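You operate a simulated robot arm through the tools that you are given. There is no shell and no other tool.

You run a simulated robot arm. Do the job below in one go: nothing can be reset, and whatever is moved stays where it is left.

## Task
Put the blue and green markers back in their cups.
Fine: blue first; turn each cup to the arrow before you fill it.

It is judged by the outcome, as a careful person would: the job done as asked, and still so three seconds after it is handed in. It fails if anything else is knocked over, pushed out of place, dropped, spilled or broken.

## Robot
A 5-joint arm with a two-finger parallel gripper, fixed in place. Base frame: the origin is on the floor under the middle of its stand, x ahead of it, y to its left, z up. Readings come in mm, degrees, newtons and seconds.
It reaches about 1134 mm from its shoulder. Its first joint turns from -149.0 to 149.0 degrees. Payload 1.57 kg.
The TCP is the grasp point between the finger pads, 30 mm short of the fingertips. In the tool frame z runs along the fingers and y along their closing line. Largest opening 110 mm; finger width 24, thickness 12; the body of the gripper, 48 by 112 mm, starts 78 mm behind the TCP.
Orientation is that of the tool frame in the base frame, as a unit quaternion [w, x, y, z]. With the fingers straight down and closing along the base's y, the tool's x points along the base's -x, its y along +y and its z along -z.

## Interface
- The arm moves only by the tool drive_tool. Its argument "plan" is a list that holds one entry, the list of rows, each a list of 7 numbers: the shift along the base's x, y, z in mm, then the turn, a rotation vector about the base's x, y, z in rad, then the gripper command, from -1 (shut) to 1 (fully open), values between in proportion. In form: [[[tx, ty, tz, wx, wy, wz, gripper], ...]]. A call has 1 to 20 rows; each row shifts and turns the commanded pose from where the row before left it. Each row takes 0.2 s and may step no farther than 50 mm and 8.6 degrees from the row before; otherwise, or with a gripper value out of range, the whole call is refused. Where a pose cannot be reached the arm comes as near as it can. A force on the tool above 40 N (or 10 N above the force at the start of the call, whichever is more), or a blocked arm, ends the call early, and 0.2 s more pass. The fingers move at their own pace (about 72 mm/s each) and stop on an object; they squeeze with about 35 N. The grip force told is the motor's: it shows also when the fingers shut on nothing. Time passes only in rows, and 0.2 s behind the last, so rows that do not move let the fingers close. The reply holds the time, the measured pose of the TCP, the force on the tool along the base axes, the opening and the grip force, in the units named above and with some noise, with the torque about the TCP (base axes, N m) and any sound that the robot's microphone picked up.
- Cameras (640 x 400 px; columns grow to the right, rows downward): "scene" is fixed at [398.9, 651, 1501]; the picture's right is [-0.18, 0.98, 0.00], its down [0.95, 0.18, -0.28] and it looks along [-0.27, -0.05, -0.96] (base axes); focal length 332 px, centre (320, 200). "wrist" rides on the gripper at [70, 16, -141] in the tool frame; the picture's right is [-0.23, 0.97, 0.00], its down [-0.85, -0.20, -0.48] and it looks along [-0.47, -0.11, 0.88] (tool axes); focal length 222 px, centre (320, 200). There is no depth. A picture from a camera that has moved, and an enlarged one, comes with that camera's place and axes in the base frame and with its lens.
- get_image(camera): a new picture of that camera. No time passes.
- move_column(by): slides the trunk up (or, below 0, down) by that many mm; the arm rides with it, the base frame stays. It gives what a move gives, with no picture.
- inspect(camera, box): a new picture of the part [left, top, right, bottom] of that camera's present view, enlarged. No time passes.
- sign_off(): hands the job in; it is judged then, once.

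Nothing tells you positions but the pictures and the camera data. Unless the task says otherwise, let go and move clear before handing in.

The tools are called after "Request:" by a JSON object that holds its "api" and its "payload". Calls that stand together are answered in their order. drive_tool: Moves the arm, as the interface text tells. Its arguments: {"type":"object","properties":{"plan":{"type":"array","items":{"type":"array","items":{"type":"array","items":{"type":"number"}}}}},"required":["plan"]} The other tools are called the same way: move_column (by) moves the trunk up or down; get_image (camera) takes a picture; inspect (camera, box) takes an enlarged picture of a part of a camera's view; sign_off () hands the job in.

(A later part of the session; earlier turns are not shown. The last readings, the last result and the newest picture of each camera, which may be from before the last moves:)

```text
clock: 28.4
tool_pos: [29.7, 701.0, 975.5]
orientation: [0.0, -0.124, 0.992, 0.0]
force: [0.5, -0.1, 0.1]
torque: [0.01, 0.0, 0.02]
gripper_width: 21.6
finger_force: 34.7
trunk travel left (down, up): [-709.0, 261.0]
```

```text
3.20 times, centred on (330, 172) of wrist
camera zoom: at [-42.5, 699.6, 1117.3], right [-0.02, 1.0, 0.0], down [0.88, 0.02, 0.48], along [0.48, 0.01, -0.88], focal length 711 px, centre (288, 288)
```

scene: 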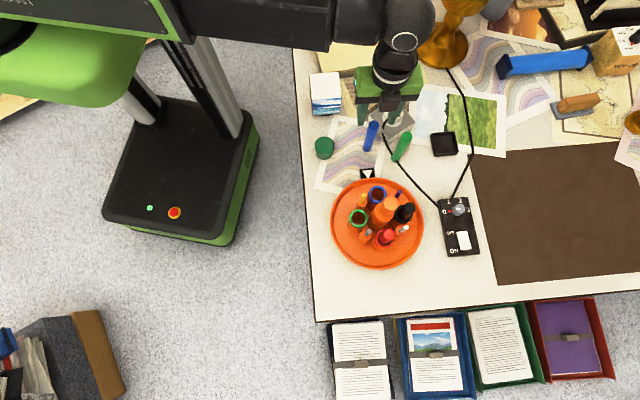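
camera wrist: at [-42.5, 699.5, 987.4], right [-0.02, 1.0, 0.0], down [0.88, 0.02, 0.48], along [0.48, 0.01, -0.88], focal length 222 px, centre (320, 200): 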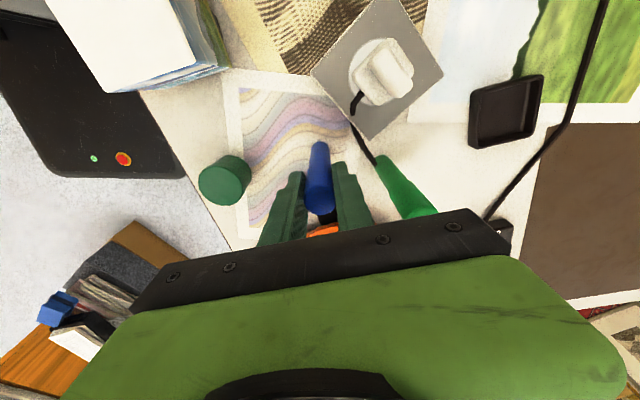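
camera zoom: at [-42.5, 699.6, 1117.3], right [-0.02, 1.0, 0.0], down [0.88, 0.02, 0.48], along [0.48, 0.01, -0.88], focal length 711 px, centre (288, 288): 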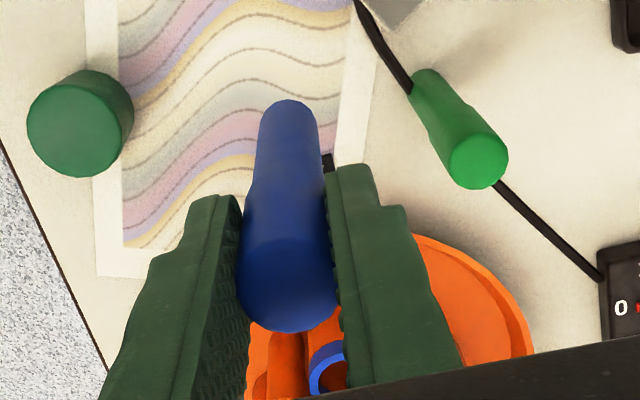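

The marker hangs straight, bottom at about z 885. I'll carry it over the blue cup at the arrow.

Request:
{"api": "drive_tool", "payload": {"plan": [[[36.1, 8.35, 0, 0, 0, 0, -1], [36.1, 8.35, 0, 0, 0, 0, -1], [36.1, 8.35, 0, 0, 0, 0, -1], [36.0, 8.35, 0, 0, 0, 0, -1], [0, 0, 0, 0, 0, 0, -1], [0, 0, 0, 0, 0, 0, -1]]]}}

Request:
{"api": "get_image", "payload": {"camera": "wrist"}}

Request:
{"api": "inspect", "payload": {"camera": "scene", "box": [320, 130, 440, 270]}}

Request:
{"api": "inspect", "payload": {"camera": "wrist", "box": [230, 90, 430, 235]}}

```text
clock: 29.8
tool_pos: [177.0, 732.8, 974.2]
orientation: [0.001, -0.123, 0.992, -0.001]
force: [0.0, 0.3, -0.3]
torque: [-0.02, 0.02, -0.02]
gripper_width: 21.4
finger_force: 35.1
trunk travel left (down, up): [-709.0, 261.0]
```

```text
taken
camera wrist: at [104.0, 732.4, 1117.4], right [-0.02, 1.0, 0.0], down [0.88, 0.02, 0.48], along [0.48, 0.01, -0.88], focal length 222 px, centre (320, 200)
```

wrist: 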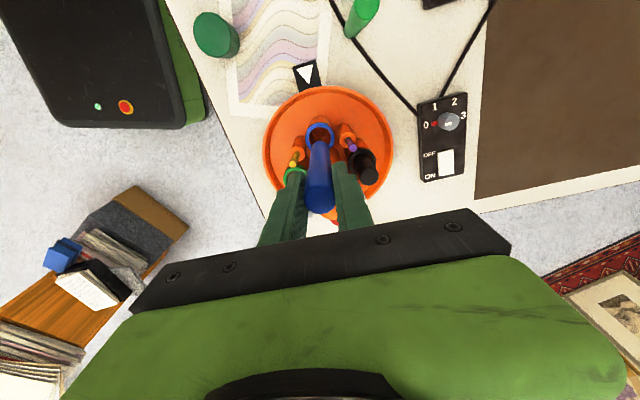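

```text
2.86 times, centred on (380, 200) of scene
camera zoom: at [398.9, 651.0, 1501.0], right [-0.18, 0.98, 0.0], down [0.95, 0.18, -0.28], along [-0.27, -0.05, -0.96], focal length 947 px, centre (149, 200)
```

zoom: 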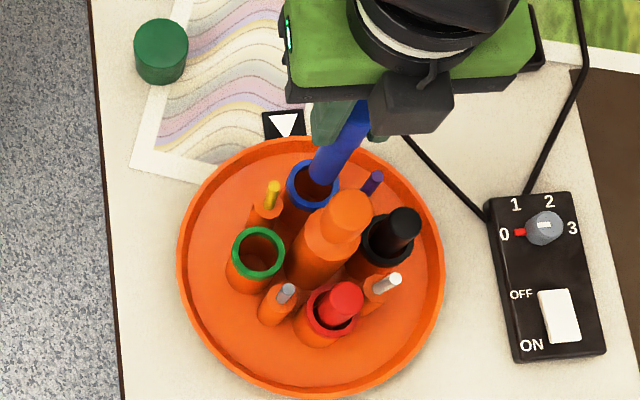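

```text
2.76 times, centred on (330, 162) of wrist
camera zoom: at [104.0, 732.4, 1117.4], right [-0.02, 1.0, 0.0], down [0.88, 0.02, 0.48], along [0.48, 0.01, -0.88], focal length 613 px, centre (292, 303)
```

zoom: 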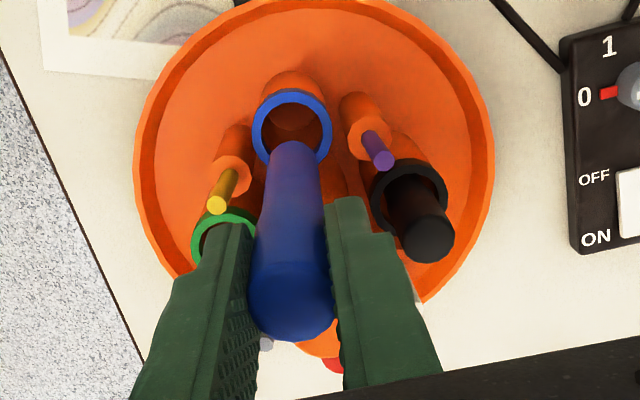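

The marker is over the cup within about 2 mm. I'll shift by −2 mm in x, lower until the marker's foot is just above the rim, and check the fit.

Request:
{"api": "drive_tool", "payload": {"plan": [[[-2, 0.4, 0, 0, 0, 0, -1], [0, 0, 0, 0, 0, 0, -1]]]}}

Request:
{"api": "move_column", "payload": {"by": -52}}

Request:
{"api": "inspect", "payload": {"camera": "scene", "box": [340, 160, 420, 230]}}

Request:
{"api": "inspect", "payload": {"camera": "wrist", "box": [240, 90, 400, 210]}}

```text
clock: 30.4
tool_pos: [174.1, 733.2, 975.0]
orientation: [0.0, -0.124, 0.992, 0.0]
force: [0.9, -0.2, 0.5]
torque: [0.02, -0.01, 0.0]
gripper_width: 21.6
finger_force: 34.7
trunk travel left (down, up): [-709.0, 261.0]
```

```text
clock: 31.3
tool_pos: [173.1, 733.3, 923.8]
orientation: [0.0, -0.124, 0.992, 0.0]
force: [-1.0, -0.2, -0.2]
torque: [0.0, 0.0, -0.02]
gripper_width: 21.6
finger_force: 34.8
trunk travel left (down, up): [-657.0, 313.0]
```

```text
5.71 times, centred on (380, 195) of scene
camera zoom: at [398.9, 651.0, 1501.0], right [-0.18, 0.98, 0.0], down [0.95, 0.18, -0.28], along [-0.27, -0.05, -0.96], focal length 1895 px, centre (-23, 229)
```

zoom: 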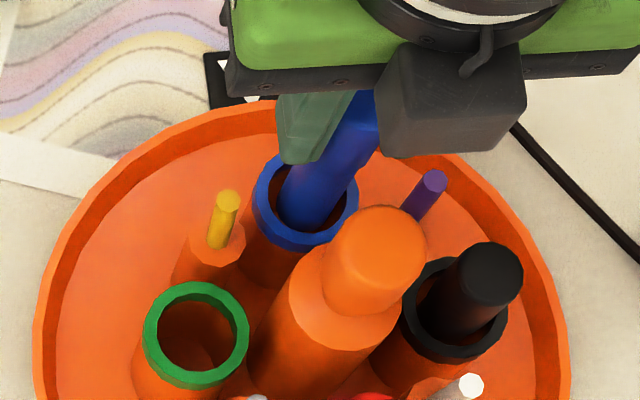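

```text
3.33 times, centred on (320, 150) of wrist
camera zoom: at [101.4, 732.2, 1065.5], right [-0.02, 1.0, 0.0], down [0.88, 0.02, 0.48], along [0.48, 0.01, -0.88], focal length 740 px, centre (320, 367)
```

zoom: 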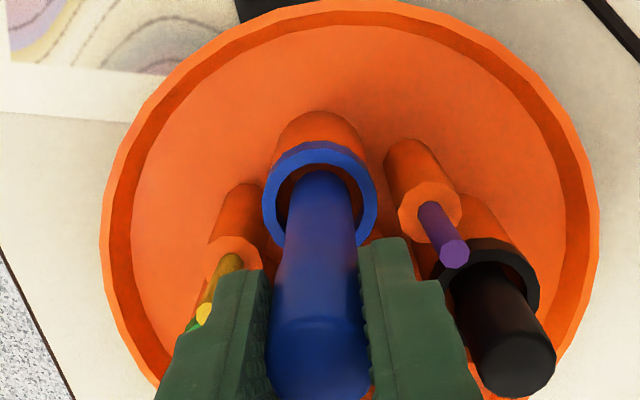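

The foot is centred in the opening just above the rim. I'll lower it in steps, watching the force.

Request:
{"api": "move_column", "payload": {"by": -35}}

Request:
{"api": "inspect", "payload": {"camera": "scene", "box": [340, 160, 420, 230]}}

Request:
{"api": "inspect", "payload": {"camera": "wrist", "box": [240, 90, 400, 230]}}

```text
clock: 32.1
tool_pos: [174.2, 734.2, 889.8]
orientation: [0.0, -0.124, 0.992, -0.001]
force: [-0.5, 0.4, -0.1]
torque: [-0.02, 0.02, 0.01]
gripper_width: 21.4
finger_force: 34.4
trunk travel left (down, up): [-622.0, 348.0]
```

```text
5.71 times, centred on (380, 195) of scene
camera zoom: at [398.9, 651.0, 1501.0], right [-0.18, 0.98, 0.0], down [0.95, 0.18, -0.28], along [-0.27, -0.05, -0.96], focal length 1895 px, centre (-23, 229)
```

zoom: 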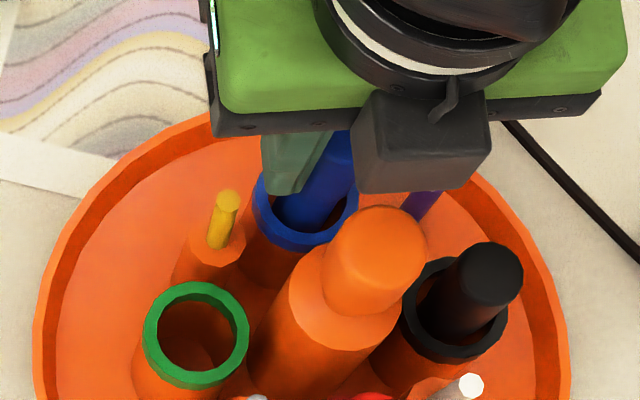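

```text
2.86 times, centred on (320, 160) of wrist
camera zoom: at [101.4, 732.2, 1030.5], right [-0.02, 1.0, 0.0], down [0.88, 0.02, 0.48], along [0.48, 0.01, -0.88], focal length 635 px, centre (320, 314)
```

zoom: 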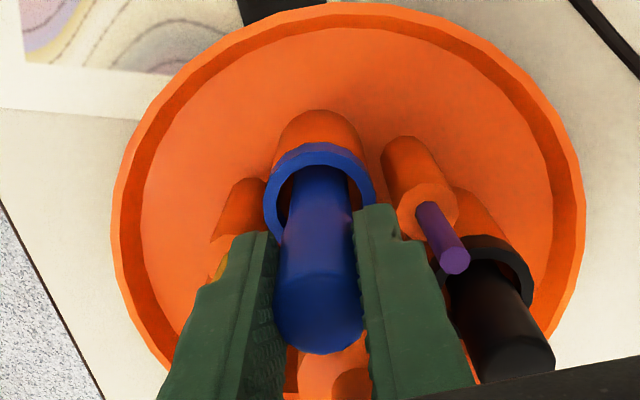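

Request:
{"api": "inspect", "payload": {"camera": "scene", "box": [360, 150, 415, 195]}}

Request:
{"api": "get_image", "payload": {"camera": "scene"}}

```text
8.89 times, centred on (388, 172) of scene
camera zoom: at [398.9, 651.0, 1501.0], right [-0.18, 0.98, 0.0], down [0.95, 0.18, -0.28], along [-0.27, -0.05, -0.96], focal length 2947 px, centre (-280, 444)
```

zoom: 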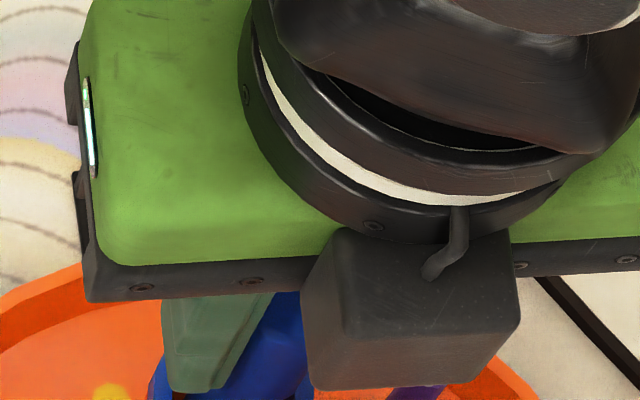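

```text
taken
```

scene: 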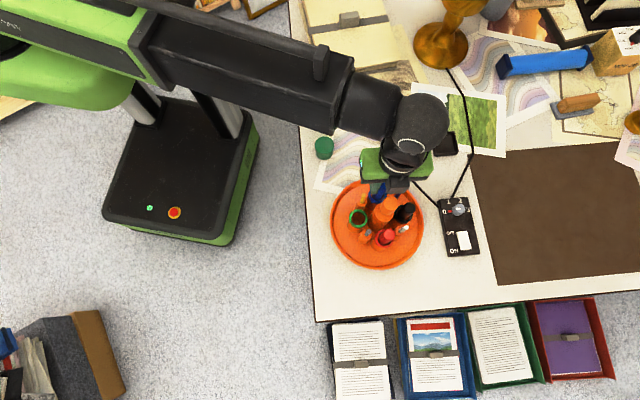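

The grey box on the gripper sits above the body's lower edge, at about TCP+94, so it clears the knob by more than 30 mm. I'll lower the marker the rest of the way.

Request:
{"api": "move_column", "payload": {"by": -20}}

Request:
{"api": "inspect", "payload": {"camera": "wrist", "box": [240, 90, 400, 230]}}

Request:
{"api": "inspect", "payload": {"camera": "scene", "box": [340, 160, 420, 230]}}

```text
clock: 32.8
tool_pos: [174.1, 734.0, 869.2]
orientation: [0.0, -0.123, 0.992, 0.0]
force: [0.3, -0.5, -0.1]
torque: [-0.02, 0.01, 0.02]
gripper_width: 21.4
finger_force: 34.6
trunk travel left (down, up): [-602.0, 368.0]
```

```text
2.86 times, centred on (320, 160) of wrist
camera zoom: at [101.4, 732.3, 1010.4], right [-0.02, 1.0, 0.0], down [0.88, 0.02, 0.48], along [0.48, 0.01, -0.88], focal length 635 px, centre (320, 314)
```

zoom: 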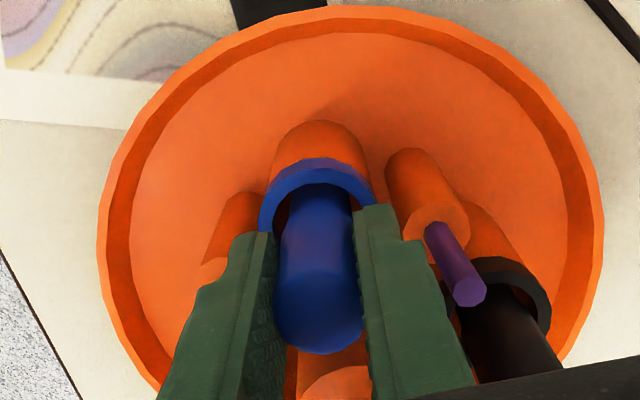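

```text
5.71 times, centred on (380, 195) of scene
camera zoom: at [398.9, 651.0, 1501.0], right [-0.18, 0.98, 0.0], down [0.95, 0.18, -0.28], along [-0.27, -0.05, -0.96], focal length 1895 px, centre (-23, 229)
```

zoom: 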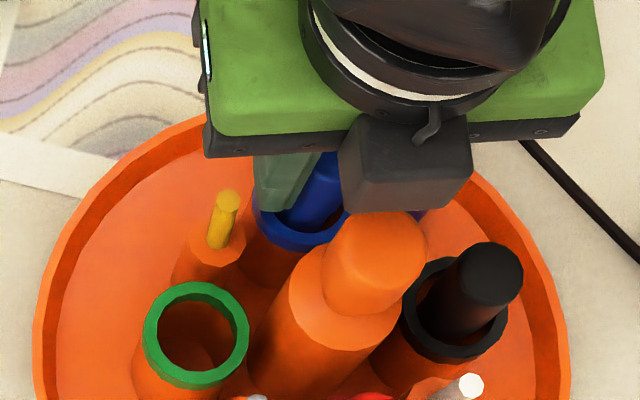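

The thicker part of the fingers starts about 7 mm above the TCP, so the pencil tips at z≈864 only face the thin fingertips with about 9 mm to spare. I'll lower 5 mm more and open just a little to release.

Request:
{"api": "move_column", "payload": {"by": -5}}

Request:
{"api": "drive_tool", "payload": {"plan": [[[0, 0, 0, 0, 0, 0, -0.55], [0, 0, 0, 0, 0, 0, -0.48], [0, 0, 0, 0, 0, 0, -0.48], [0, 0, 0, 0, 0, 0, -0.48]]]}}

Request:
{"api": "inspect", "payload": {"camera": "wrist", "box": [240, 90, 400, 230]}}

```text
clock: 33.3
tool_pos: [173.3, 733.6, 863.3]
orientation: [0.0, -0.124, 0.992, 0.0]
force: [0.5, -0.5, -0.3]
torque: [0.0, 0.01, 0.02]
gripper_width: 21.7
finger_force: 34.7
trunk travel left (down, up): [-597.0, 373.0]
```

```text
clock: 34.3
tool_pos: [174.9, 735.1, 863.0]
orientation: [-0.001, -0.123, 0.992, 0.0]
force: [0.3, 0.1, -1.1]
torque: [-0.01, 0.02, -0.01]
gripper_width: 28.9
finger_force: 0.2
trunk travel left (down, up): [-597.0, 373.0]
```

```text
2.86 times, centred on (320, 160) of wrist
camera zoom: at [101.4, 732.3, 1005.4], right [-0.02, 1.0, 0.0], down [0.88, 0.02, 0.48], along [0.48, 0.01, -0.88], focal length 635 px, centre (320, 314)
```

zoom: 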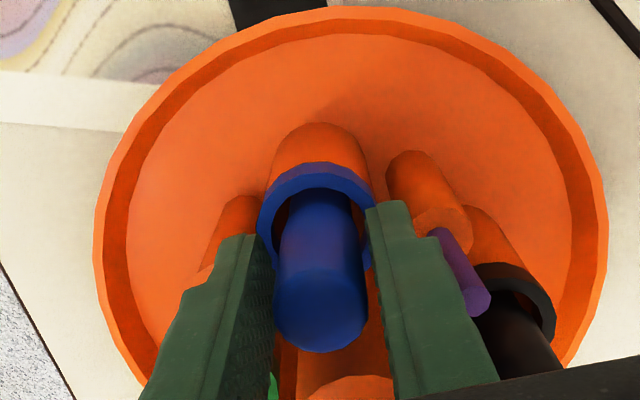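

Released. I'll rise slowly, straight up.

Request:
{"api": "move_column", "payload": {"by": 30}}

Request:
{"api": "inspect", "payload": {"camera": "wrist", "box": [240, 90, 400, 230]}}

```text
clock: 35.0
tool_pos: [174.2, 733.1, 893.8]
orientation: [0.001, -0.124, 0.992, 0.0]
force: [0.3, -1.0, 0.6]
torque: [0.02, 0.03, 0.01]
gripper_width: 28.5
finger_force: 0.0
trunk travel left (down, up): [-627.0, 343.0]
```

```text
2.86 times, centred on (320, 160) of wrist
camera zoom: at [101.4, 732.4, 1035.4], right [-0.02, 1.0, 0.0], down [0.88, 0.02, 0.48], along [0.48, 0.01, -0.88], focal length 635 px, centre (320, 314)
```

zoom: 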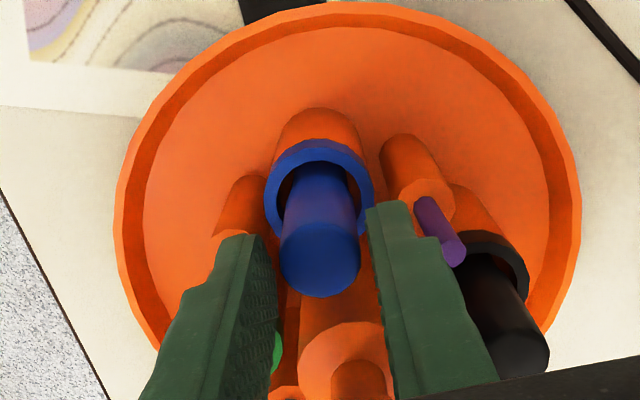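

Request:
{"api": "move_column", "payload": {"by": 110}}

Request:
{"api": "get_image", "payload": {"camera": "scene"}}

Request:
{"api": "inspect", "payload": {"camera": "wrist", "box": [250, 80, 400, 200]}}

Request:
{"api": "inspect", "payload": {"camera": "scene", "box": [330, 170, 430, 270]}}

```text
clock: 36.5
tool_pos: [175.0, 733.9, 1003.3]
orientation: [0.0, -0.123, 0.992, -0.001]
force: [-0.4, 0.1, -0.3]
torque: [0.0, 0.03, 0.01]
gripper_width: 28.6
finger_force: 0.1
trunk travel left (down, up): [-737.0, 233.0]
```

```text
taken
```

scene: 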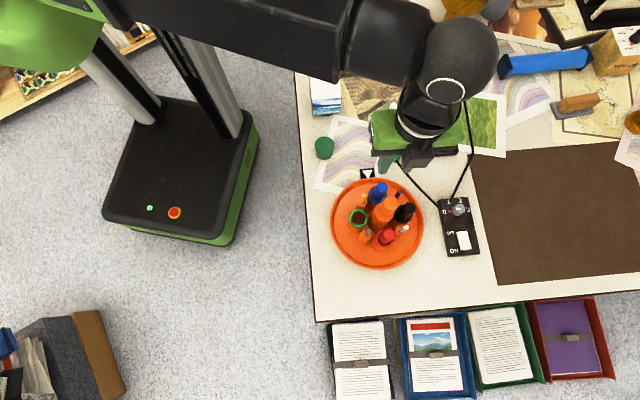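

```text
3.33 times, centred on (325, 140) of wrist
camera zoom: at [101.4, 732.4, 1145.3], right [-0.02, 1.0, 0.0], down [0.88, 0.02, 0.48], along [0.48, 0.01, -0.88], focal length 740 px, centre (303, 400)
```

zoom: 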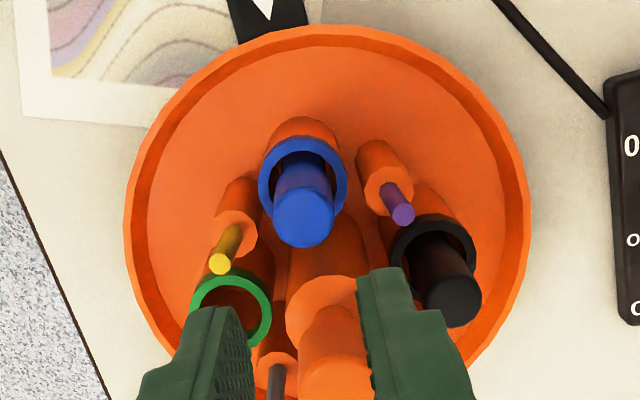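

```text
4.00 times, centred on (380, 220) of scene
camera zoom: at [398.9, 651.0, 1501.0], right [-0.18, 0.98, 0.0], down [0.95, 0.18, -0.28], along [-0.27, -0.05, -0.96], focal length 1326 px, centre (80, 120)
```

zoom: 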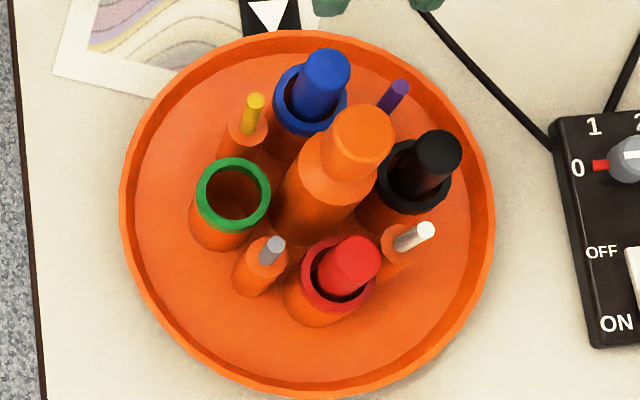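

The blue marker is seated in its cup at the arrow. Now back to the knob, fingers at +61° again, to bring the green cup round.

Request:
{"api": "drive_tool", "payload": {"plan": [[[15, 4.3, 0, 0, 0, 0.1, 0.05], [15, 4.3, 0, 0, 0, 0.12, 0.1], [15.4, 4.3, 0, 0, 0, 0.12, 0.1], [0, 0, 0, 0, 0, 0.12, 0.1], [0, 0, 0, 0, 0, 0.12, 0.1], [0, 0, 0, 0, 0, 0.12, 0.1], [0, 0, 0, 0, 0, 0.117, 0.1], [0, 0, 0, 0, 0, 0, 0.1], [0, 0, 0, 0, 0, 0, 0.1]]]}}

Request:
{"api": "inspect", "payload": {"camera": "wrist", "box": [220, 40, 420, 200]}}

```text
clock: 38.5
tool_pos: [218.5, 746.7, 1003.7]
orientation: [0.0, -0.507, 0.862, 0.0]
force: [0.3, -0.2, 0.4]
torque: [-0.03, 0.01, -0.01]
gripper_width: 60.3
finger_force: 0.0
trunk travel left (down, up): [-737.0, 233.0]
```

```text
2.50 times, centred on (320, 120) of wrist
camera zoom: at [169.8, 693.6, 1145.4], right [-0.74, 0.67, 0.0], down [0.59, 0.65, 0.48], along [0.32, 0.35, -0.88], focal length 555 px, centre (320, 400)
```

zoom: 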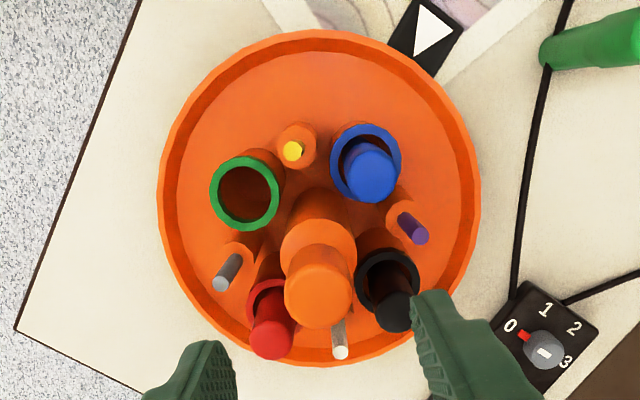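

Request:
{"api": "drive_tool", "payload": {"plan": [[[1, -0.3, 0, 0, 0, 0, 0.1], [0, 0, 0, 0, 0, 0, 0.1]]]}}

Request:
{"api": "move_column", "payload": {"by": -94}}

Request:
{"api": "inspect", "payload": {"camera": "wrist", "box": [220, 40, 430, 240]}}

```text
clock: 39.1
tool_pos: [220.3, 746.2, 1003.4]
orientation: [0.0, -0.507, 0.862, 0.0]
force: [0.8, -0.4, 0.0]
torque: [0.0, -0.01, -0.07]
gripper_width: 60.6
finger_force: 0.1
trunk travel left (down, up): [-737.0, 233.0]
```

```text
clock: 40.4
tool_pos: [219.7, 747.7, 909.6]
orientation: [-0.001, -0.507, 0.862, -0.001]
force: [0.1, 0.4, -0.8]
torque: [0.0, 0.02, 0.02]
gripper_width: 60.7
finger_force: 0.1
trunk travel left (down, up): [-643.0, 327.0]
```

```text
2.00 times, centred on (325, 140) of wrist
camera zoom: at [170.7, 693.5, 1051.5], right [-0.74, 0.67, 0.0], down [0.59, 0.65, 0.48], along [0.32, 0.35, -0.88], focal length 444 px, centre (310, 320)
```

zoom: 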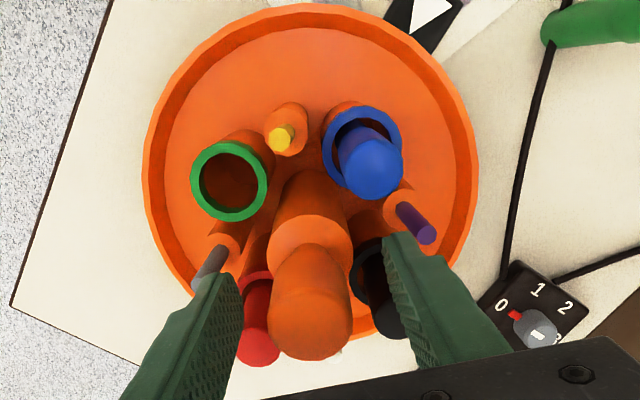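

The fingers straddle the knob evenly again, so I'll grip it.

Request:
{"api": "drive_tool", "payload": {"plan": [[[0, 0, 0, 0, 0, 0, -0.3], [0, 0, 0, 0, 0, 0, -0.6], [0, 0, 0, 0, 0, 0, -1], [0, 0, 0, 0, 0, 0, -1]]]}}

```text
clock: 41.4
tool_pos: [219.8, 745.9, 909.1]
orientation: [0.001, -0.508, 0.862, 0.0]
force: [0.5, 0.3, 1.7]
torque: [-0.24, 0.07, 0.01]
gripper_width: 28.2
finger_force: 38.7
trunk travel left (down, up): [-643.0, 327.0]
```

Gripped with almost no side load. Turning −90° in two halves.

Request:
{"api": "drive_tool", "payload": {"plan": [[[0, 0, 0, 0, 0, -0.05, -1], [0, 0, 0, 0, 0, -0.1, -1], [0, 0, 0, 0, 0, -0.1, -1], [0, 0, 0, 0, 0, -0.1, -1], [0, 0, 0, 0, 0, -0.1, -1], [0, 0, 0, 0, 0, -0.1, -1], [0, 0, 0, 0, 0, -0.1, -1], [0, 0, 0, 0, 0, -0.1, -1], [0, 0, 0, 0, 0, -0.05, -1], [0, 0, 0, 0, 0, 0, -1]]]}}

Request:
{"api": "drive_tool", "payload": {"plan": [[[0, 0, 0, 0, 0, -0.05, -1], [0, 0, 0, 0, 0, -0.1, -1], [0, 0, 0, 0, 0, -0.1, -1], [0, 0, 0, 0, 0, -0.1, -1], [0, 0, 0, 0, 0, -0.1, -1], [0, 0, 0, 0, 0, -0.1, -1], [0, 0, 0, 0, 0, -0.1, -1], [0, 0, 0, 0, 0, -0.07, -1], [0, 0, 0, 0, 0, -0.05, -1], [0, 0, 0, 0, 0, 0, -1]]]}}

Request:
{"api": "inspect", "payload": {"camera": "wrist", "box": [200, 30, 420, 170]}}

Request:
{"api": "inspect", "payload": {"camera": "scene", "box": [320, 150, 440, 270]}}

```text
clock: 43.5
tool_pos: [218.5, 746.5, 910.3]
orientation: [0.0, -0.131, 0.991, 0.0]
force: [2.0, 10.5, 10.3]
torque: [0.43, -0.53, -0.02]
gripper_width: 28.4
finger_force: 38.7
trunk travel left (down, up): [-643.0, 327.0]
```

```text
clock: 45.8
tool_pos: [220.1, 747.5, 909.1]
orientation: [-0.001, 0.25, 0.968, 0.001]
force: [5.4, 19.4, 19.3]
torque: [-0.24, -0.09, -0.04]
gripper_width: 28.5
finger_force: 38.4
trunk travel left (down, up): [-643.0, 327.0]
```

```text
2.86 times, centred on (310, 100) of wrist
camera zoom: at [165.6, 795.0, 1051.5], right [0.67, 0.74, 0.0], down [0.65, -0.59, 0.48], along [0.36, -0.32, -0.88], focal length 635 px, centre (349, 486)
```

zoom: 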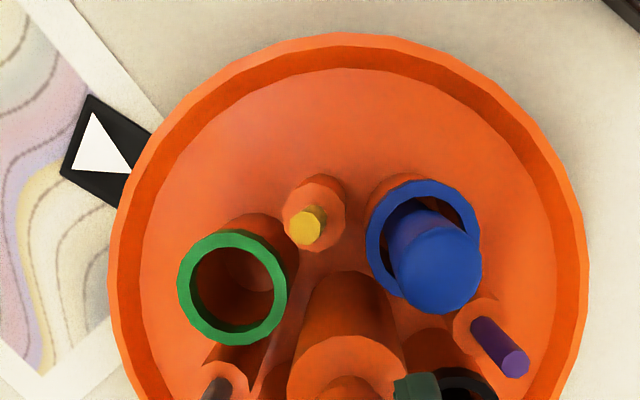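

```text
3.33 times, centred on (380, 210) of scene
camera zoom: at [398.9, 651.0, 1501.0], right [-0.18, 0.98, 0.0], down [0.95, 0.18, -0.28], along [-0.27, -0.05, -0.96], focal length 1105 px, centre (120, 167)
```

zoom: 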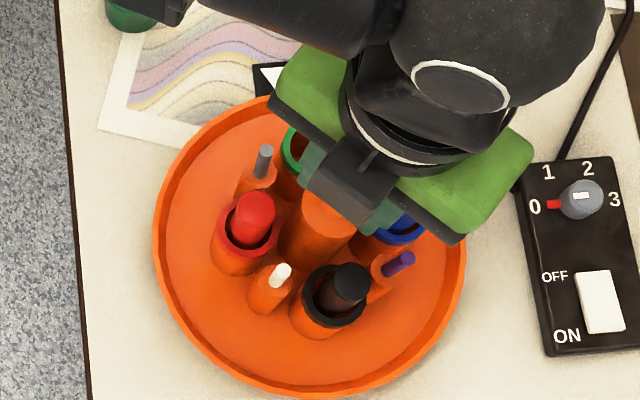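

The green cup is now in line with the arrow. I'll relieve the residual side force before letting go.

Request:
{"api": "drive_tool", "payload": {"plan": [[[0.4, 1.2, 0, 0, 0, 0, -1], [0, 0, 0, 0, 0, 0, -1], [0, 0, 0, 0, 0, 0, -1]]]}}

```text
clock: 46.5
tool_pos: [219.7, 747.7, 910.1]
orientation: [0.0, 0.25, 0.968, -0.001]
force: [-1.9, -3.6, -2.8]
torque: [0.96, -0.01, 0.02]
gripper_width: 28.7
finger_force: 38.5
trunk travel left (down, up): [-643.0, 327.0]
```

Request:
{"api": "drive_tool", "payload": {"plan": [[[0, 0, 0, 0, 0, 0, -0.35], [0, 0, 0, 0, 0, 0, -0.2], [0, 0, 0, 0, 0, 0, 0.0], [0, 0, 0, 0, 0, 0, 0.05], [0, 0, 0, 0, 0, 0, 0.05]]]}}

Request:
{"api": "move_column", "payload": {"by": 130}}

Request:
{"api": "inspect", "payload": {"camera": "wrist", "box": [255, 50, 385, 180]}}

Request:
{"api": "inspect", "payload": {"camera": "scene", "box": [330, 170, 430, 270]}}

Request:
{"api": "inspect", "payload": {"camera": "wrist", "box": [150, 0, 330, 90]}}

```text
clock: 47.8
tool_pos: [219.7, 747.4, 909.7]
orientation: [0.001, 0.249, 0.969, 0.0]
force: [0.0, -0.4, -0.9]
torque: [0.0, 0.0, -0.02]
gripper_width: 57.7
finger_force: 0.0
trunk travel left (down, up): [-643.0, 327.0]
```

```text
clock: 49.3
tool_pos: [220.8, 747.6, 1039.1]
orientation: [0.0, 0.25, 0.968, 0.0]
force: [-0.3, 1.0, -0.1]
torque: [-0.01, 0.02, 0.01]
gripper_width: 57.8
finger_force: 0.0
trunk travel left (down, up): [-773.0, 197.0]
```

```text
3.08 times, centred on (320, 115) of wrist
camera zoom: at [166.0, 796.1, 1181.3], right [0.67, 0.74, 0.0], down [0.65, -0.59, 0.48], along [0.36, -0.32, -0.88], focal length 684 px, centre (320, 462)
```

zoom: 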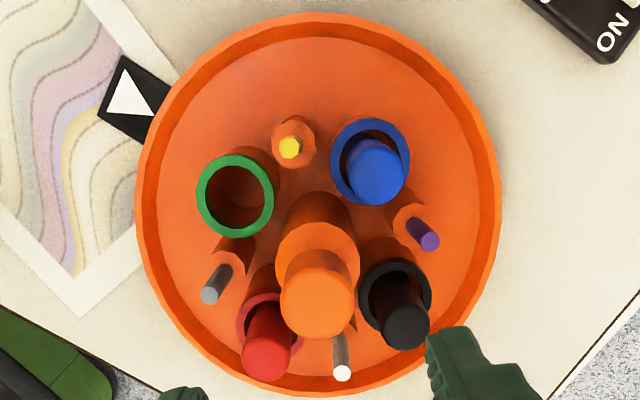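

```text
4.00 times, centred on (380, 220) of scene
camera zoom: at [398.9, 651.0, 1501.0], right [-0.18, 0.98, 0.0], down [0.95, 0.18, -0.28], along [-0.27, -0.05, -0.96], focal length 1326 px, centre (80, 120)
```

zoom: 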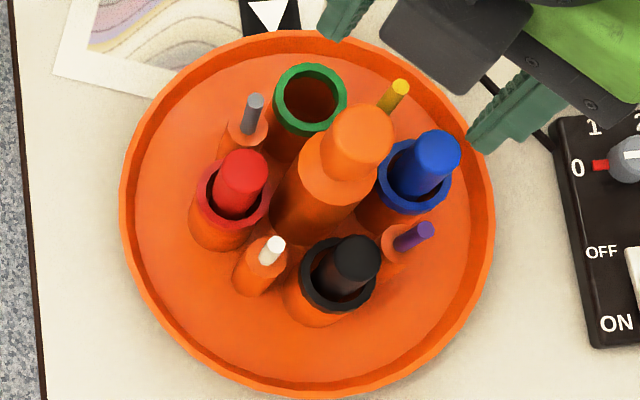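

```text
3.56 times, centred on (240, 45) of wrist
camera zoom: at [166.0, 796.1, 1181.3], right [0.67, 0.74, 0.0], down [0.65, -0.59, 0.48], along [0.36, -0.32, -0.88], focal length 790 px, centre (604, 751)
```

zoom: 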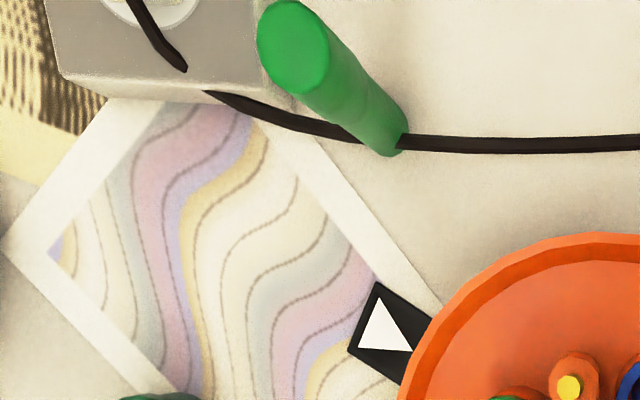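

The green cup stayed aligned at the arrow and everything on the tray is undisturbed. Now over to the green marker at about (44.6, 774).

Request:
{"api": "drive_tool", "payload": {"plan": [[[-43.7, 6.4, 0, 0, 0, 0.1253, 0.0], [-43.7, 6.4, 0, 0, 0, 0.1253, -0.05], [-43.7, 6.4, 0, 0, 0, 0.1253, -0.05], [-43.8, 6.5, 0, 0, 0, 0.1253, -0.05], [0, 0, 0, 0, 0, 0.1253, -0.05], [0, 0, 0, 0, 0, 0.1253, -0.05], [0, 0, 0, 0, 0, 0, -0.05], [0, 0, 0, 0, 0, 0, -0.05]]]}}

Request:
{"api": "inspect", "payload": {"camera": "wrist", "box": [230, 60, 430, 185]}}

Request:
{"api": "get_image", "payload": {"camera": "scene"}}

```text
clock: 51.1
tool_pos: [44.4, 775.0, 1038.6]
orientation: [0.0, -0.124, 0.992, 0.0]
force: [0.0, -0.2, -0.2]
torque: [-0.01, -0.02, -0.03]
gripper_width: 52.3
finger_force: 0.0
trunk travel left (down, up): [-773.0, 197.0]
```

```text
3.20 times, centred on (330, 122) of wrist
camera zoom: at [-27.0, 774.2, 1181.4], right [-0.02, 1.0, 0.0], down [0.88, 0.02, 0.48], along [0.48, 0.01, -0.88], focal length 711 px, centre (288, 448)
```

zoom: 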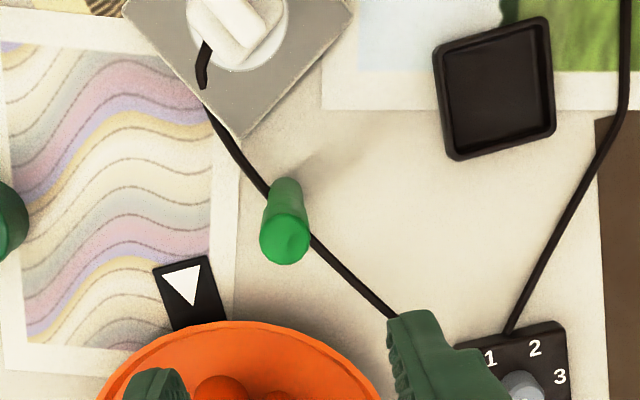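

```text
taken
```

scene: 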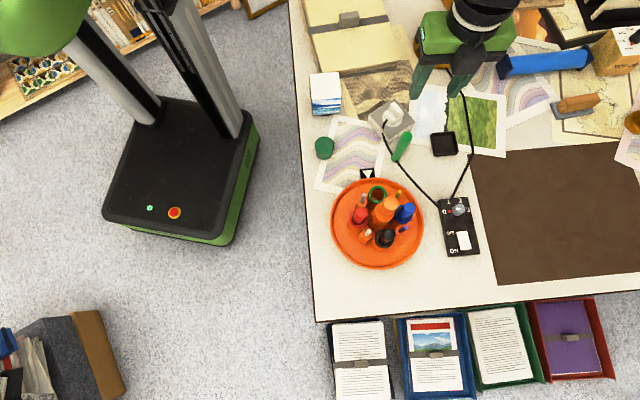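

Request:
{"api": "drive_tool", "payload": {"plan": [[[-1.4, -0.8, 0, 0, 0, 0, -0.05], [0, 0, 0, 0, 0, 0, -0.05]]]}}

Request:
{"api": "move_column", "payload": {"by": -140}}

Request:
{"api": "inspect", "payload": {"camera": "wrist", "box": [230, 110, 430, 235]}}

Request:
{"api": "get_image", "payload": {"camera": "scene"}}

```text
clock: 51.7
tool_pos: [44.1, 776.2, 1038.7]
orientation: [0.0, -0.123, 0.992, -0.001]
force: [0.2, 0.2, 0.4]
torque: [0.04, 0.02, 0.02]
gripper_width: 52.4
finger_force: 0.1
trunk travel left (down, up): [-773.0, 197.0]
```

```text
clock: 53.4
tool_pos: [44.8, 774.6, 899.8]
orientation: [0.0, -0.122, 0.993, 0.0]
force: [-0.4, 0.1, -0.5]
torque: [0.0, 0.04, 0.03]
gripper_width: 52.4
finger_force: 0.2
trunk travel left (down, up): [-633.0, 337.0]
```

```text
3.20 times, centred on (330, 172) of wrist
camera zoom: at [-28.5, 772.9, 1041.5], right [-0.02, 1.0, 0.0], down [0.88, 0.02, 0.48], along [0.48, 0.01, -0.88], focal length 711 px, centre (288, 288)
```

zoom: 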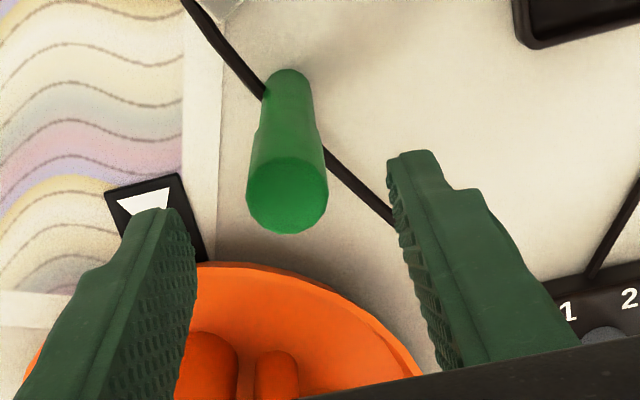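

```text
taken
```

scene: 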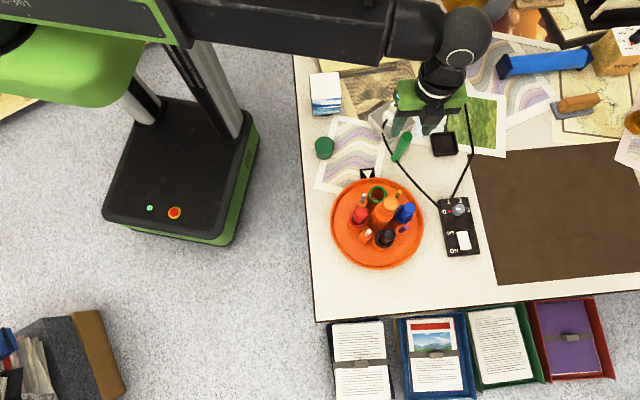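

Same alignment as with the blue one, so I'll lower and grip.

Request:
{"api": "move_column", "payload": {"by": -54}}

Request:
{"api": "drive_tool", "payload": {"plan": [[[0, 0, 0, 0, 0, 0, -0.05], [0, 0, 0, 0, 0, 0, -0.4], [0, 0, 0, 0, 0, 0, -0.7], [0, 0, 0, 0, 0, 0, -1], [0, 0, 0, 0, 0, 0, -1]]]}}

Request:
{"api": "move_column", "payload": {"by": 20}}

Request:
{"api": "inspect", "payload": {"camera": "wrist", "box": [230, 90, 430, 235]}}

Request:
{"api": "inspect", "payload": {"camera": "scene", "box": [340, 70, 460, 190]}}

```text
clock: 54.4
tool_pos: [44.4, 774.4, 846.2]
orientation: [0.0, -0.123, 0.992, 0.0]
force: [-0.3, 0.2, -0.1]
torque: [0.01, 0.01, 0.01]
gripper_width: 52.5
finger_force: 0.1
trunk travel left (down, up): [-579.0, 391.0]
```

```text
clock: 55.5
tool_pos: [44.0, 774.1, 844.8]
orientation: [0.0, -0.123, 0.992, 0.0]
force: [0.7, -1.1, 1.1]
torque: [-0.1, -0.06, 0.01]
gripper_width: 21.6
finger_force: 34.9
trunk travel left (down, up): [-579.0, 391.0]
```

```text
clock: 56.2
tool_pos: [44.0, 774.8, 865.3]
orientation: [-0.001, -0.123, 0.992, -0.001]
force: [0.5, 0.1, -1.0]
torque: [-0.02, 0.01, 0.0]
gripper_width: 21.9
finger_force: 34.4
trunk travel left (down, up): [-599.0, 371.0]
```

```text
2.76 times, centred on (330, 162) of wrist
camera zoom: at [-28.5, 773.1, 1007.4], right [-0.02, 1.0, 0.0], down [0.88, 0.02, 0.48], along [0.48, 0.01, -0.88], focal length 613 px, centre (292, 303)
```

zoom: 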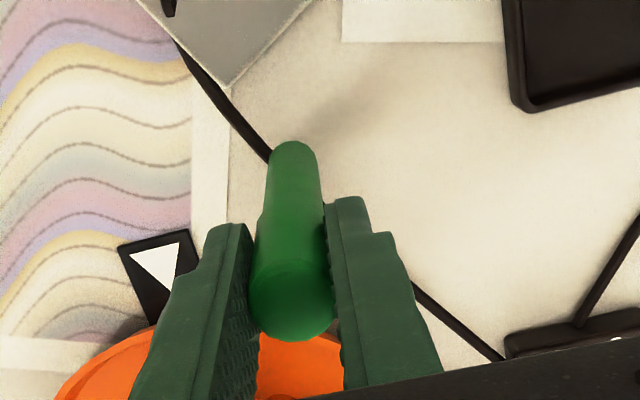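

```text
3.33 times, centred on (400, 130) of scene
camera zoom: at [398.9, 651.0, 1501.0], right [-0.18, 0.98, 0.0], down [0.95, 0.18, -0.28], along [-0.27, -0.05, -0.96], focal length 1105 px, centre (53, 433)
```

zoom: 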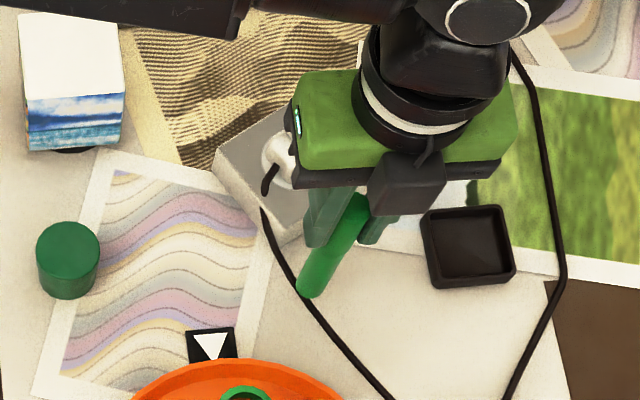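

Held firmly. I'll lift fully and compare the grip with the blue one.

Request:
{"api": "move_column", "payload": {"by": 110}}

Request:
{"api": "inspect", "payload": {"camera": "wrist", "box": [230, 110, 430, 235]}}

Request:
{"api": "get_image", "payload": {"camera": "scene"}}

```text
clock: 57.6
tool_pos: [43.6, 774.2, 973.7]
orientation: [-0.001, -0.123, 0.992, 0.0]
force: [0.1, -0.4, -0.5]
torque: [-0.02, 0.03, -0.02]
gripper_width: 21.5
finger_force: 34.3
trunk travel left (down, up): [-709.0, 261.0]
```

```text
3.20 times, centred on (330, 172) of wrist
camera zoom: at [-28.6, 773.1, 1117.3], right [-0.02, 1.0, 0.0], down [0.88, 0.02, 0.48], along [0.48, 0.01, -0.88], focal length 711 px, centre (288, 288)
```

zoom: 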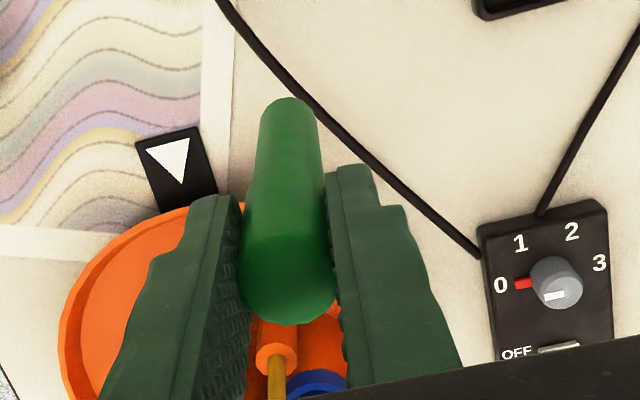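

```text
taken
```

scene: 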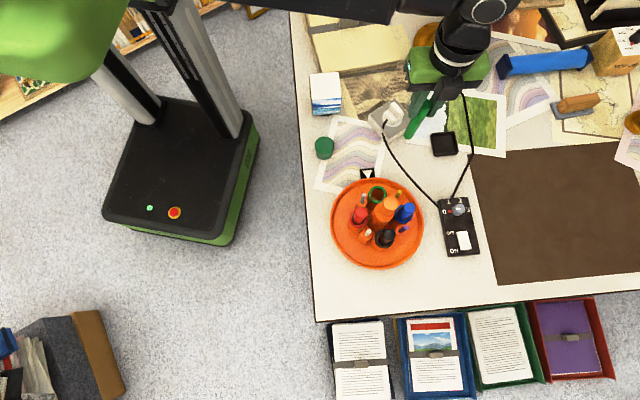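

The grip matches. I'll carry the green marker over the green cup at the arrow.

Request:
{"api": "drive_tool", "payload": {"plan": [[[32.7, -10.2, 0, 0, 0, 0, -1], [32.7, -10.2, 0, 0, 0, 0, -1], [32.7, -10.2, 0, 0, 0, 0, -1], [32.5, -10.2, 0, 0, 0, 0, -1], [0, 0, 0, 0, 0, 0, -1], [0, 0, 0, 0, 0, 0, -1]]]}}

Request:
{"api": "inspect", "payload": {"camera": "wrist", "box": [230, 90, 430, 235]}}

Request:
{"api": "inspect", "payload": {"camera": "scene", "box": [320, 130, 440, 270]}}

```text
clock: 59.0
tool_pos: [176.6, 732.4, 975.1]
orientation: [0.0, -0.122, 0.992, 0.0]
force: [1.2, -0.1, 0.5]
torque: [-0.01, -0.05, 0.02]
gripper_width: 21.7
finger_force: 34.9
trunk travel left (down, up): [-709.0, 261.0]
```

```text
2.76 times, centred on (330, 162) of wrist
camera zoom: at [103.6, 732.2, 1117.4], right [-0.02, 1.0, 0.0], down [0.88, 0.02, 0.48], along [0.48, 0.01, -0.88], focal length 613 px, centre (292, 303)
```

zoom: 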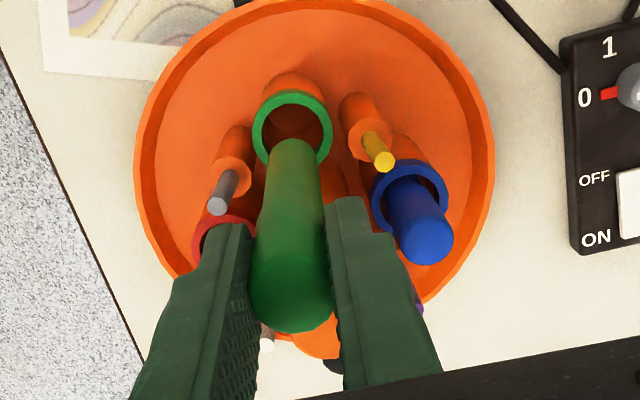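

```text
2.86 times, centred on (380, 200) of scene
camera zoom: at [398.9, 651.0, 1501.0], right [-0.18, 0.98, 0.0], down [0.95, 0.18, -0.28], along [-0.27, -0.05, -0.96], focal length 947 px, centre (149, 200)
```

zoom: 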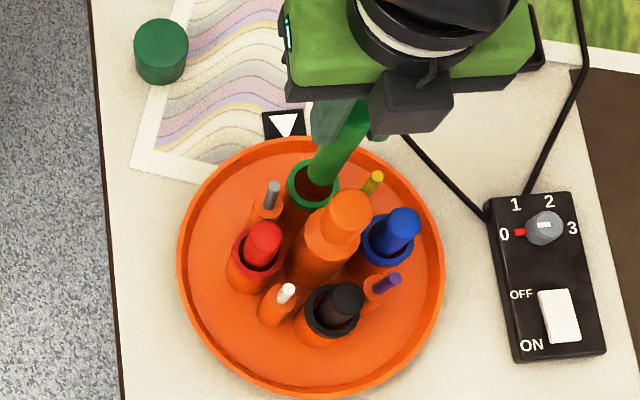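

Request:
{"api": "drive_tool", "payload": {"plan": [[[-1.6, 0.1, 0, 0, 0, 0, -1], [0, 0, 0, 0, 0, 0, -1]]]}}

Request:
{"api": "move_column", "payload": {"by": -52}}

Request:
{"api": "inspect", "payload": {"camera": "wrist", "box": [240, 90, 400, 210]}}

Request:
{"api": "inspect", "payload": {"camera": "scene", "box": [340, 160, 420, 230]}}

```text
clock: 59.6
tool_pos: [174.9, 733.8, 976.5]
orientation: [0.0, -0.122, 0.992, 0.0]
force: [-0.3, 0.3, -0.7]
torque: [-0.03, 0.01, 0.01]
gripper_width: 21.6
finger_force: 34.2
trunk travel left (down, up): [-709.0, 261.0]
```

```text
clock: 60.6
tool_pos: [175.2, 734.4, 924.0]
orientation: [0.001, -0.123, 0.992, -0.001]
force: [0.2, -0.5, -0.3]
torque: [-0.01, 0.02, 0.01]
gripper_width: 21.7
finger_force: 34.7
trunk travel left (down, up): [-657.0, 313.0]
```

```text
3.33 times, centred on (320, 150) of wrist
camera zoom: at [101.8, 732.4, 1065.5], right [-0.02, 1.0, 0.0], down [0.88, 0.02, 0.48], along [0.48, 0.01, -0.88], focal length 740 px, centre (320, 367)
```

zoom: 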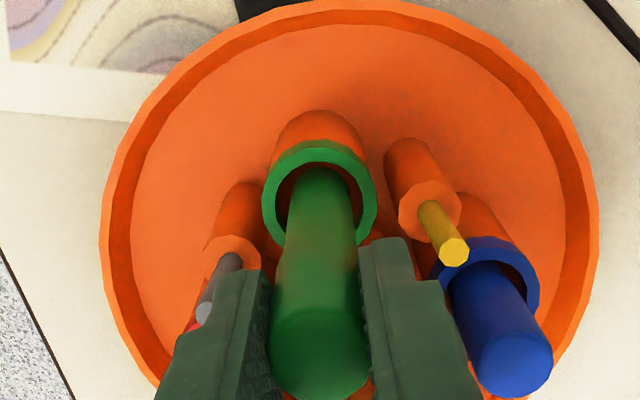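

```text
5.71 times, centred on (380, 195) of scene
camera zoom: at [398.9, 651.0, 1501.0], right [-0.18, 0.98, 0.0], down [0.95, 0.18, -0.28], along [-0.27, -0.05, -0.96], focal length 1895 px, centre (-23, 229)
```

zoom: 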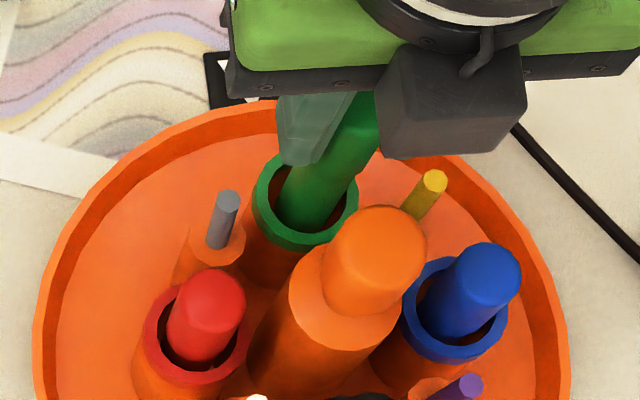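

The position is like the blue one, about 1 mm outward. I'll nudge +1 mm and lower it in.

Request:
{"api": "drive_tool", "payload": {"plan": [[[1, 0.2, 0, 0, 0, 0, -1], [0, 0, 0, 0, 0, 0, -1]]]}}

Request:
{"api": "move_column", "payload": {"by": -35}}

Request:
{"api": "inspect", "payload": {"camera": "wrist", "box": [240, 90, 400, 230]}}

```text
clock: 61.2
tool_pos: [175.6, 734.1, 922.8]
orientation: [0.0, -0.123, 0.992, 0.0]
force: [0.3, -0.7, -0.2]
torque: [-0.02, -0.03, 0.0]
gripper_width: 21.7
finger_force: 34.7
trunk travel left (down, up): [-657.0, 313.0]
```

```text
clock: 62.0
tool_pos: [175.4, 734.7, 888.8]
orientation: [0.0, -0.122, 0.993, 0.0]
force: [-0.2, 0.1, -0.1]
torque: [0.02, 0.01, -0.03]
gripper_width: 21.4
finger_force: 34.8
trunk travel left (down, up): [-622.0, 348.0]
```

```text
2.86 times, centred on (320, 160) of wrist
camera zoom: at [102.8, 732.8, 1030.5], right [-0.02, 1.0, 0.0], down [0.88, 0.02, 0.48], along [0.48, 0.01, -0.88], focal length 635 px, centre (320, 314)
```

zoom: 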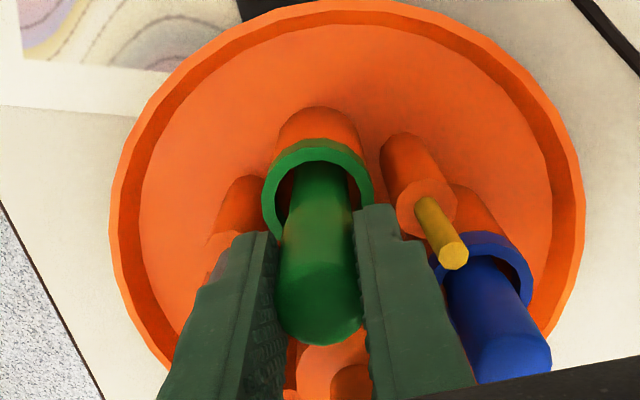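

Request:
{"api": "move_column", "payload": {"by": -20}}

Request:
{"api": "move_column", "payload": {"by": -5}}

Request:
{"api": "inspect", "payload": {"camera": "wrist", "box": [240, 90, 400, 230]}}

```text
clock: 62.6
tool_pos: [175.1, 735.1, 870.0]
orientation: [0.001, -0.123, 0.992, 0.0]
force: [0.4, -1.0, 0.4]
torque: [-0.03, 0.01, -0.02]
gripper_width: 21.5
finger_force: 34.0
trunk travel left (down, up): [-602.0, 368.0]
```

```text
clock: 63.2
tool_pos: [175.2, 733.3, 865.1]
orientation: [0.001, -0.124, 0.992, 0.001]
force: [-0.3, 0.8, 26.2]
torque: [0.08, -0.07, 0.0]
gripper_width: 21.5
finger_force: 34.5
trunk travel left (down, up): [-597.0, 373.0]
```

```text
2.86 times, centred on (320, 160) of wrist
camera zoom: at [102.4, 731.4, 1007.1], right [-0.02, 1.0, 0.0], down [0.88, 0.01, 0.48], along [0.48, 0.01, -0.88], focal length 635 px, centre (320, 314)
```

zoom: 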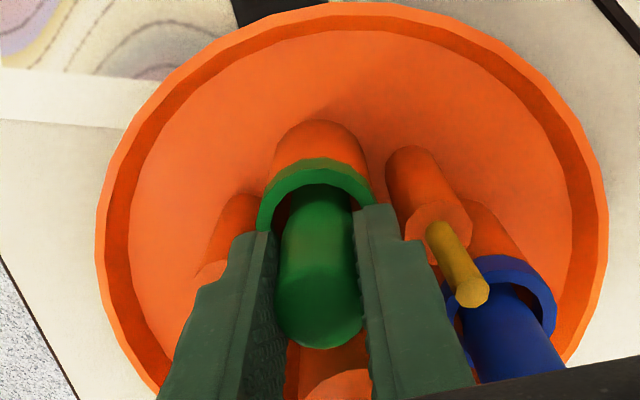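

The 26 N upward force comes with very little torque, so the marker's foot has reached the cup floor. That fits the green one having stood directly on the desk rather than on paper. I'll back off 3 mm and release with the same small opening.

Request:
{"api": "move_column", "payload": {"by": 3}}

Request:
{"api": "inspect", "payload": {"camera": "wrist", "box": [240, 90, 400, 230]}}

Request:
{"api": "inspect", "payload": {"camera": "scene", "box": [340, 160, 420, 230]}}

```text
clock: 63.7
tool_pos: [174.3, 733.9, 866.0]
orientation: [-0.001, -0.123, 0.992, 0.001]
force: [-0.3, 0.0, 0.0]
torque: [-0.02, -0.01, -0.02]
gripper_width: 21.5
finger_force: 34.7
trunk travel left (down, up): [-600.0, 370.0]
```

```text
2.86 times, centred on (320, 160) of wrist
camera zoom: at [102.7, 732.9, 1008.2], right [-0.02, 1.0, 0.0], down [0.88, 0.02, 0.48], along [0.48, 0.01, -0.88], focal length 635 px, centre (320, 314)
```

zoom: 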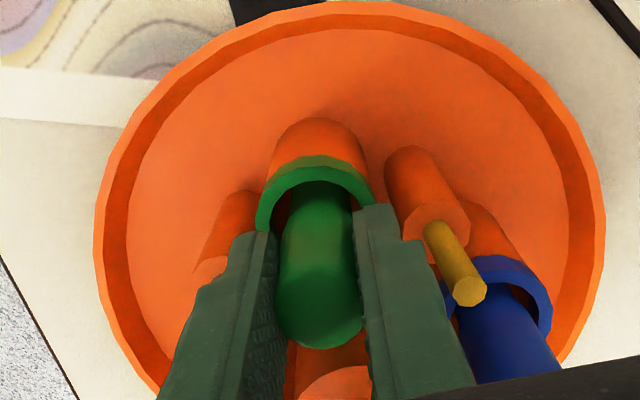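

```text
5.71 times, centred on (380, 195) of scene
camera zoom: at [398.9, 651.0, 1501.0], right [-0.18, 0.98, 0.0], down [0.95, 0.18, -0.28], along [-0.27, -0.05, -0.96], focal length 1895 px, centre (-23, 229)
```

zoom: 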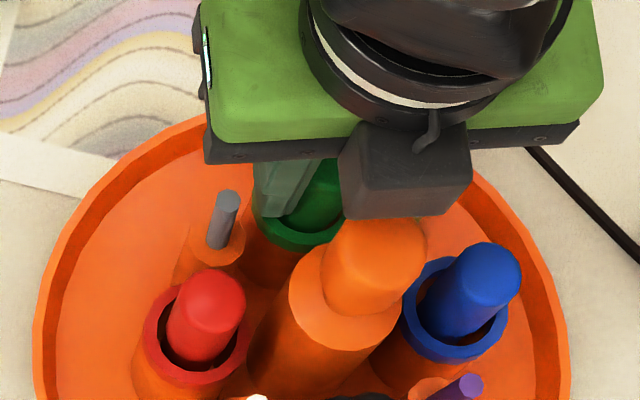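

Request:
{"api": "drive_tool", "payload": {"plan": [[[0, 0, 0, 0, 0, 0, -0.55], [0, 0, 0, 0, 0, 0, -0.48], [0, 0, 0, 0, 0, 0, -0.48], [0, 0, 0, 0, 0, 0, -0.48]]]}}

Request:
{"api": "move_column", "payload": {"by": 30}}

Request:
{"api": "inspect", "payload": {"camera": "wrist", "box": [240, 90, 400, 230]}}

```text
clock: 64.7
tool_pos: [175.5, 733.7, 867.2]
orientation: [0.001, -0.123, 0.992, 0.0]
force: [0.1, -0.6, -0.4]
torque: [-0.01, 0.0, -0.02]
gripper_width: 29.0
finger_force: 0.1
trunk travel left (down, up): [-600.0, 370.0]
```

```text
clock: 65.4
tool_pos: [175.1, 733.9, 896.2]
orientation: [0.0, -0.122, 0.992, 0.0]
force: [-0.2, 0.1, -0.2]
torque: [0.01, 0.02, -0.05]
gripper_width: 28.6
finger_force: 0.0
trunk travel left (down, up): [-630.0, 340.0]
```

```text
2.86 times, centred on (320, 160) of wrist
camera zoom: at [102.7, 733.0, 1038.4], right [-0.02, 1.0, 0.0], down [0.88, 0.02, 0.48], along [0.48, 0.01, -0.88], focal length 635 px, centre (320, 314)
```

zoom: 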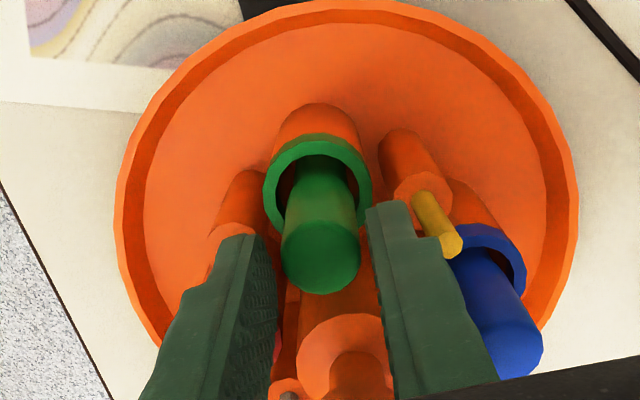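

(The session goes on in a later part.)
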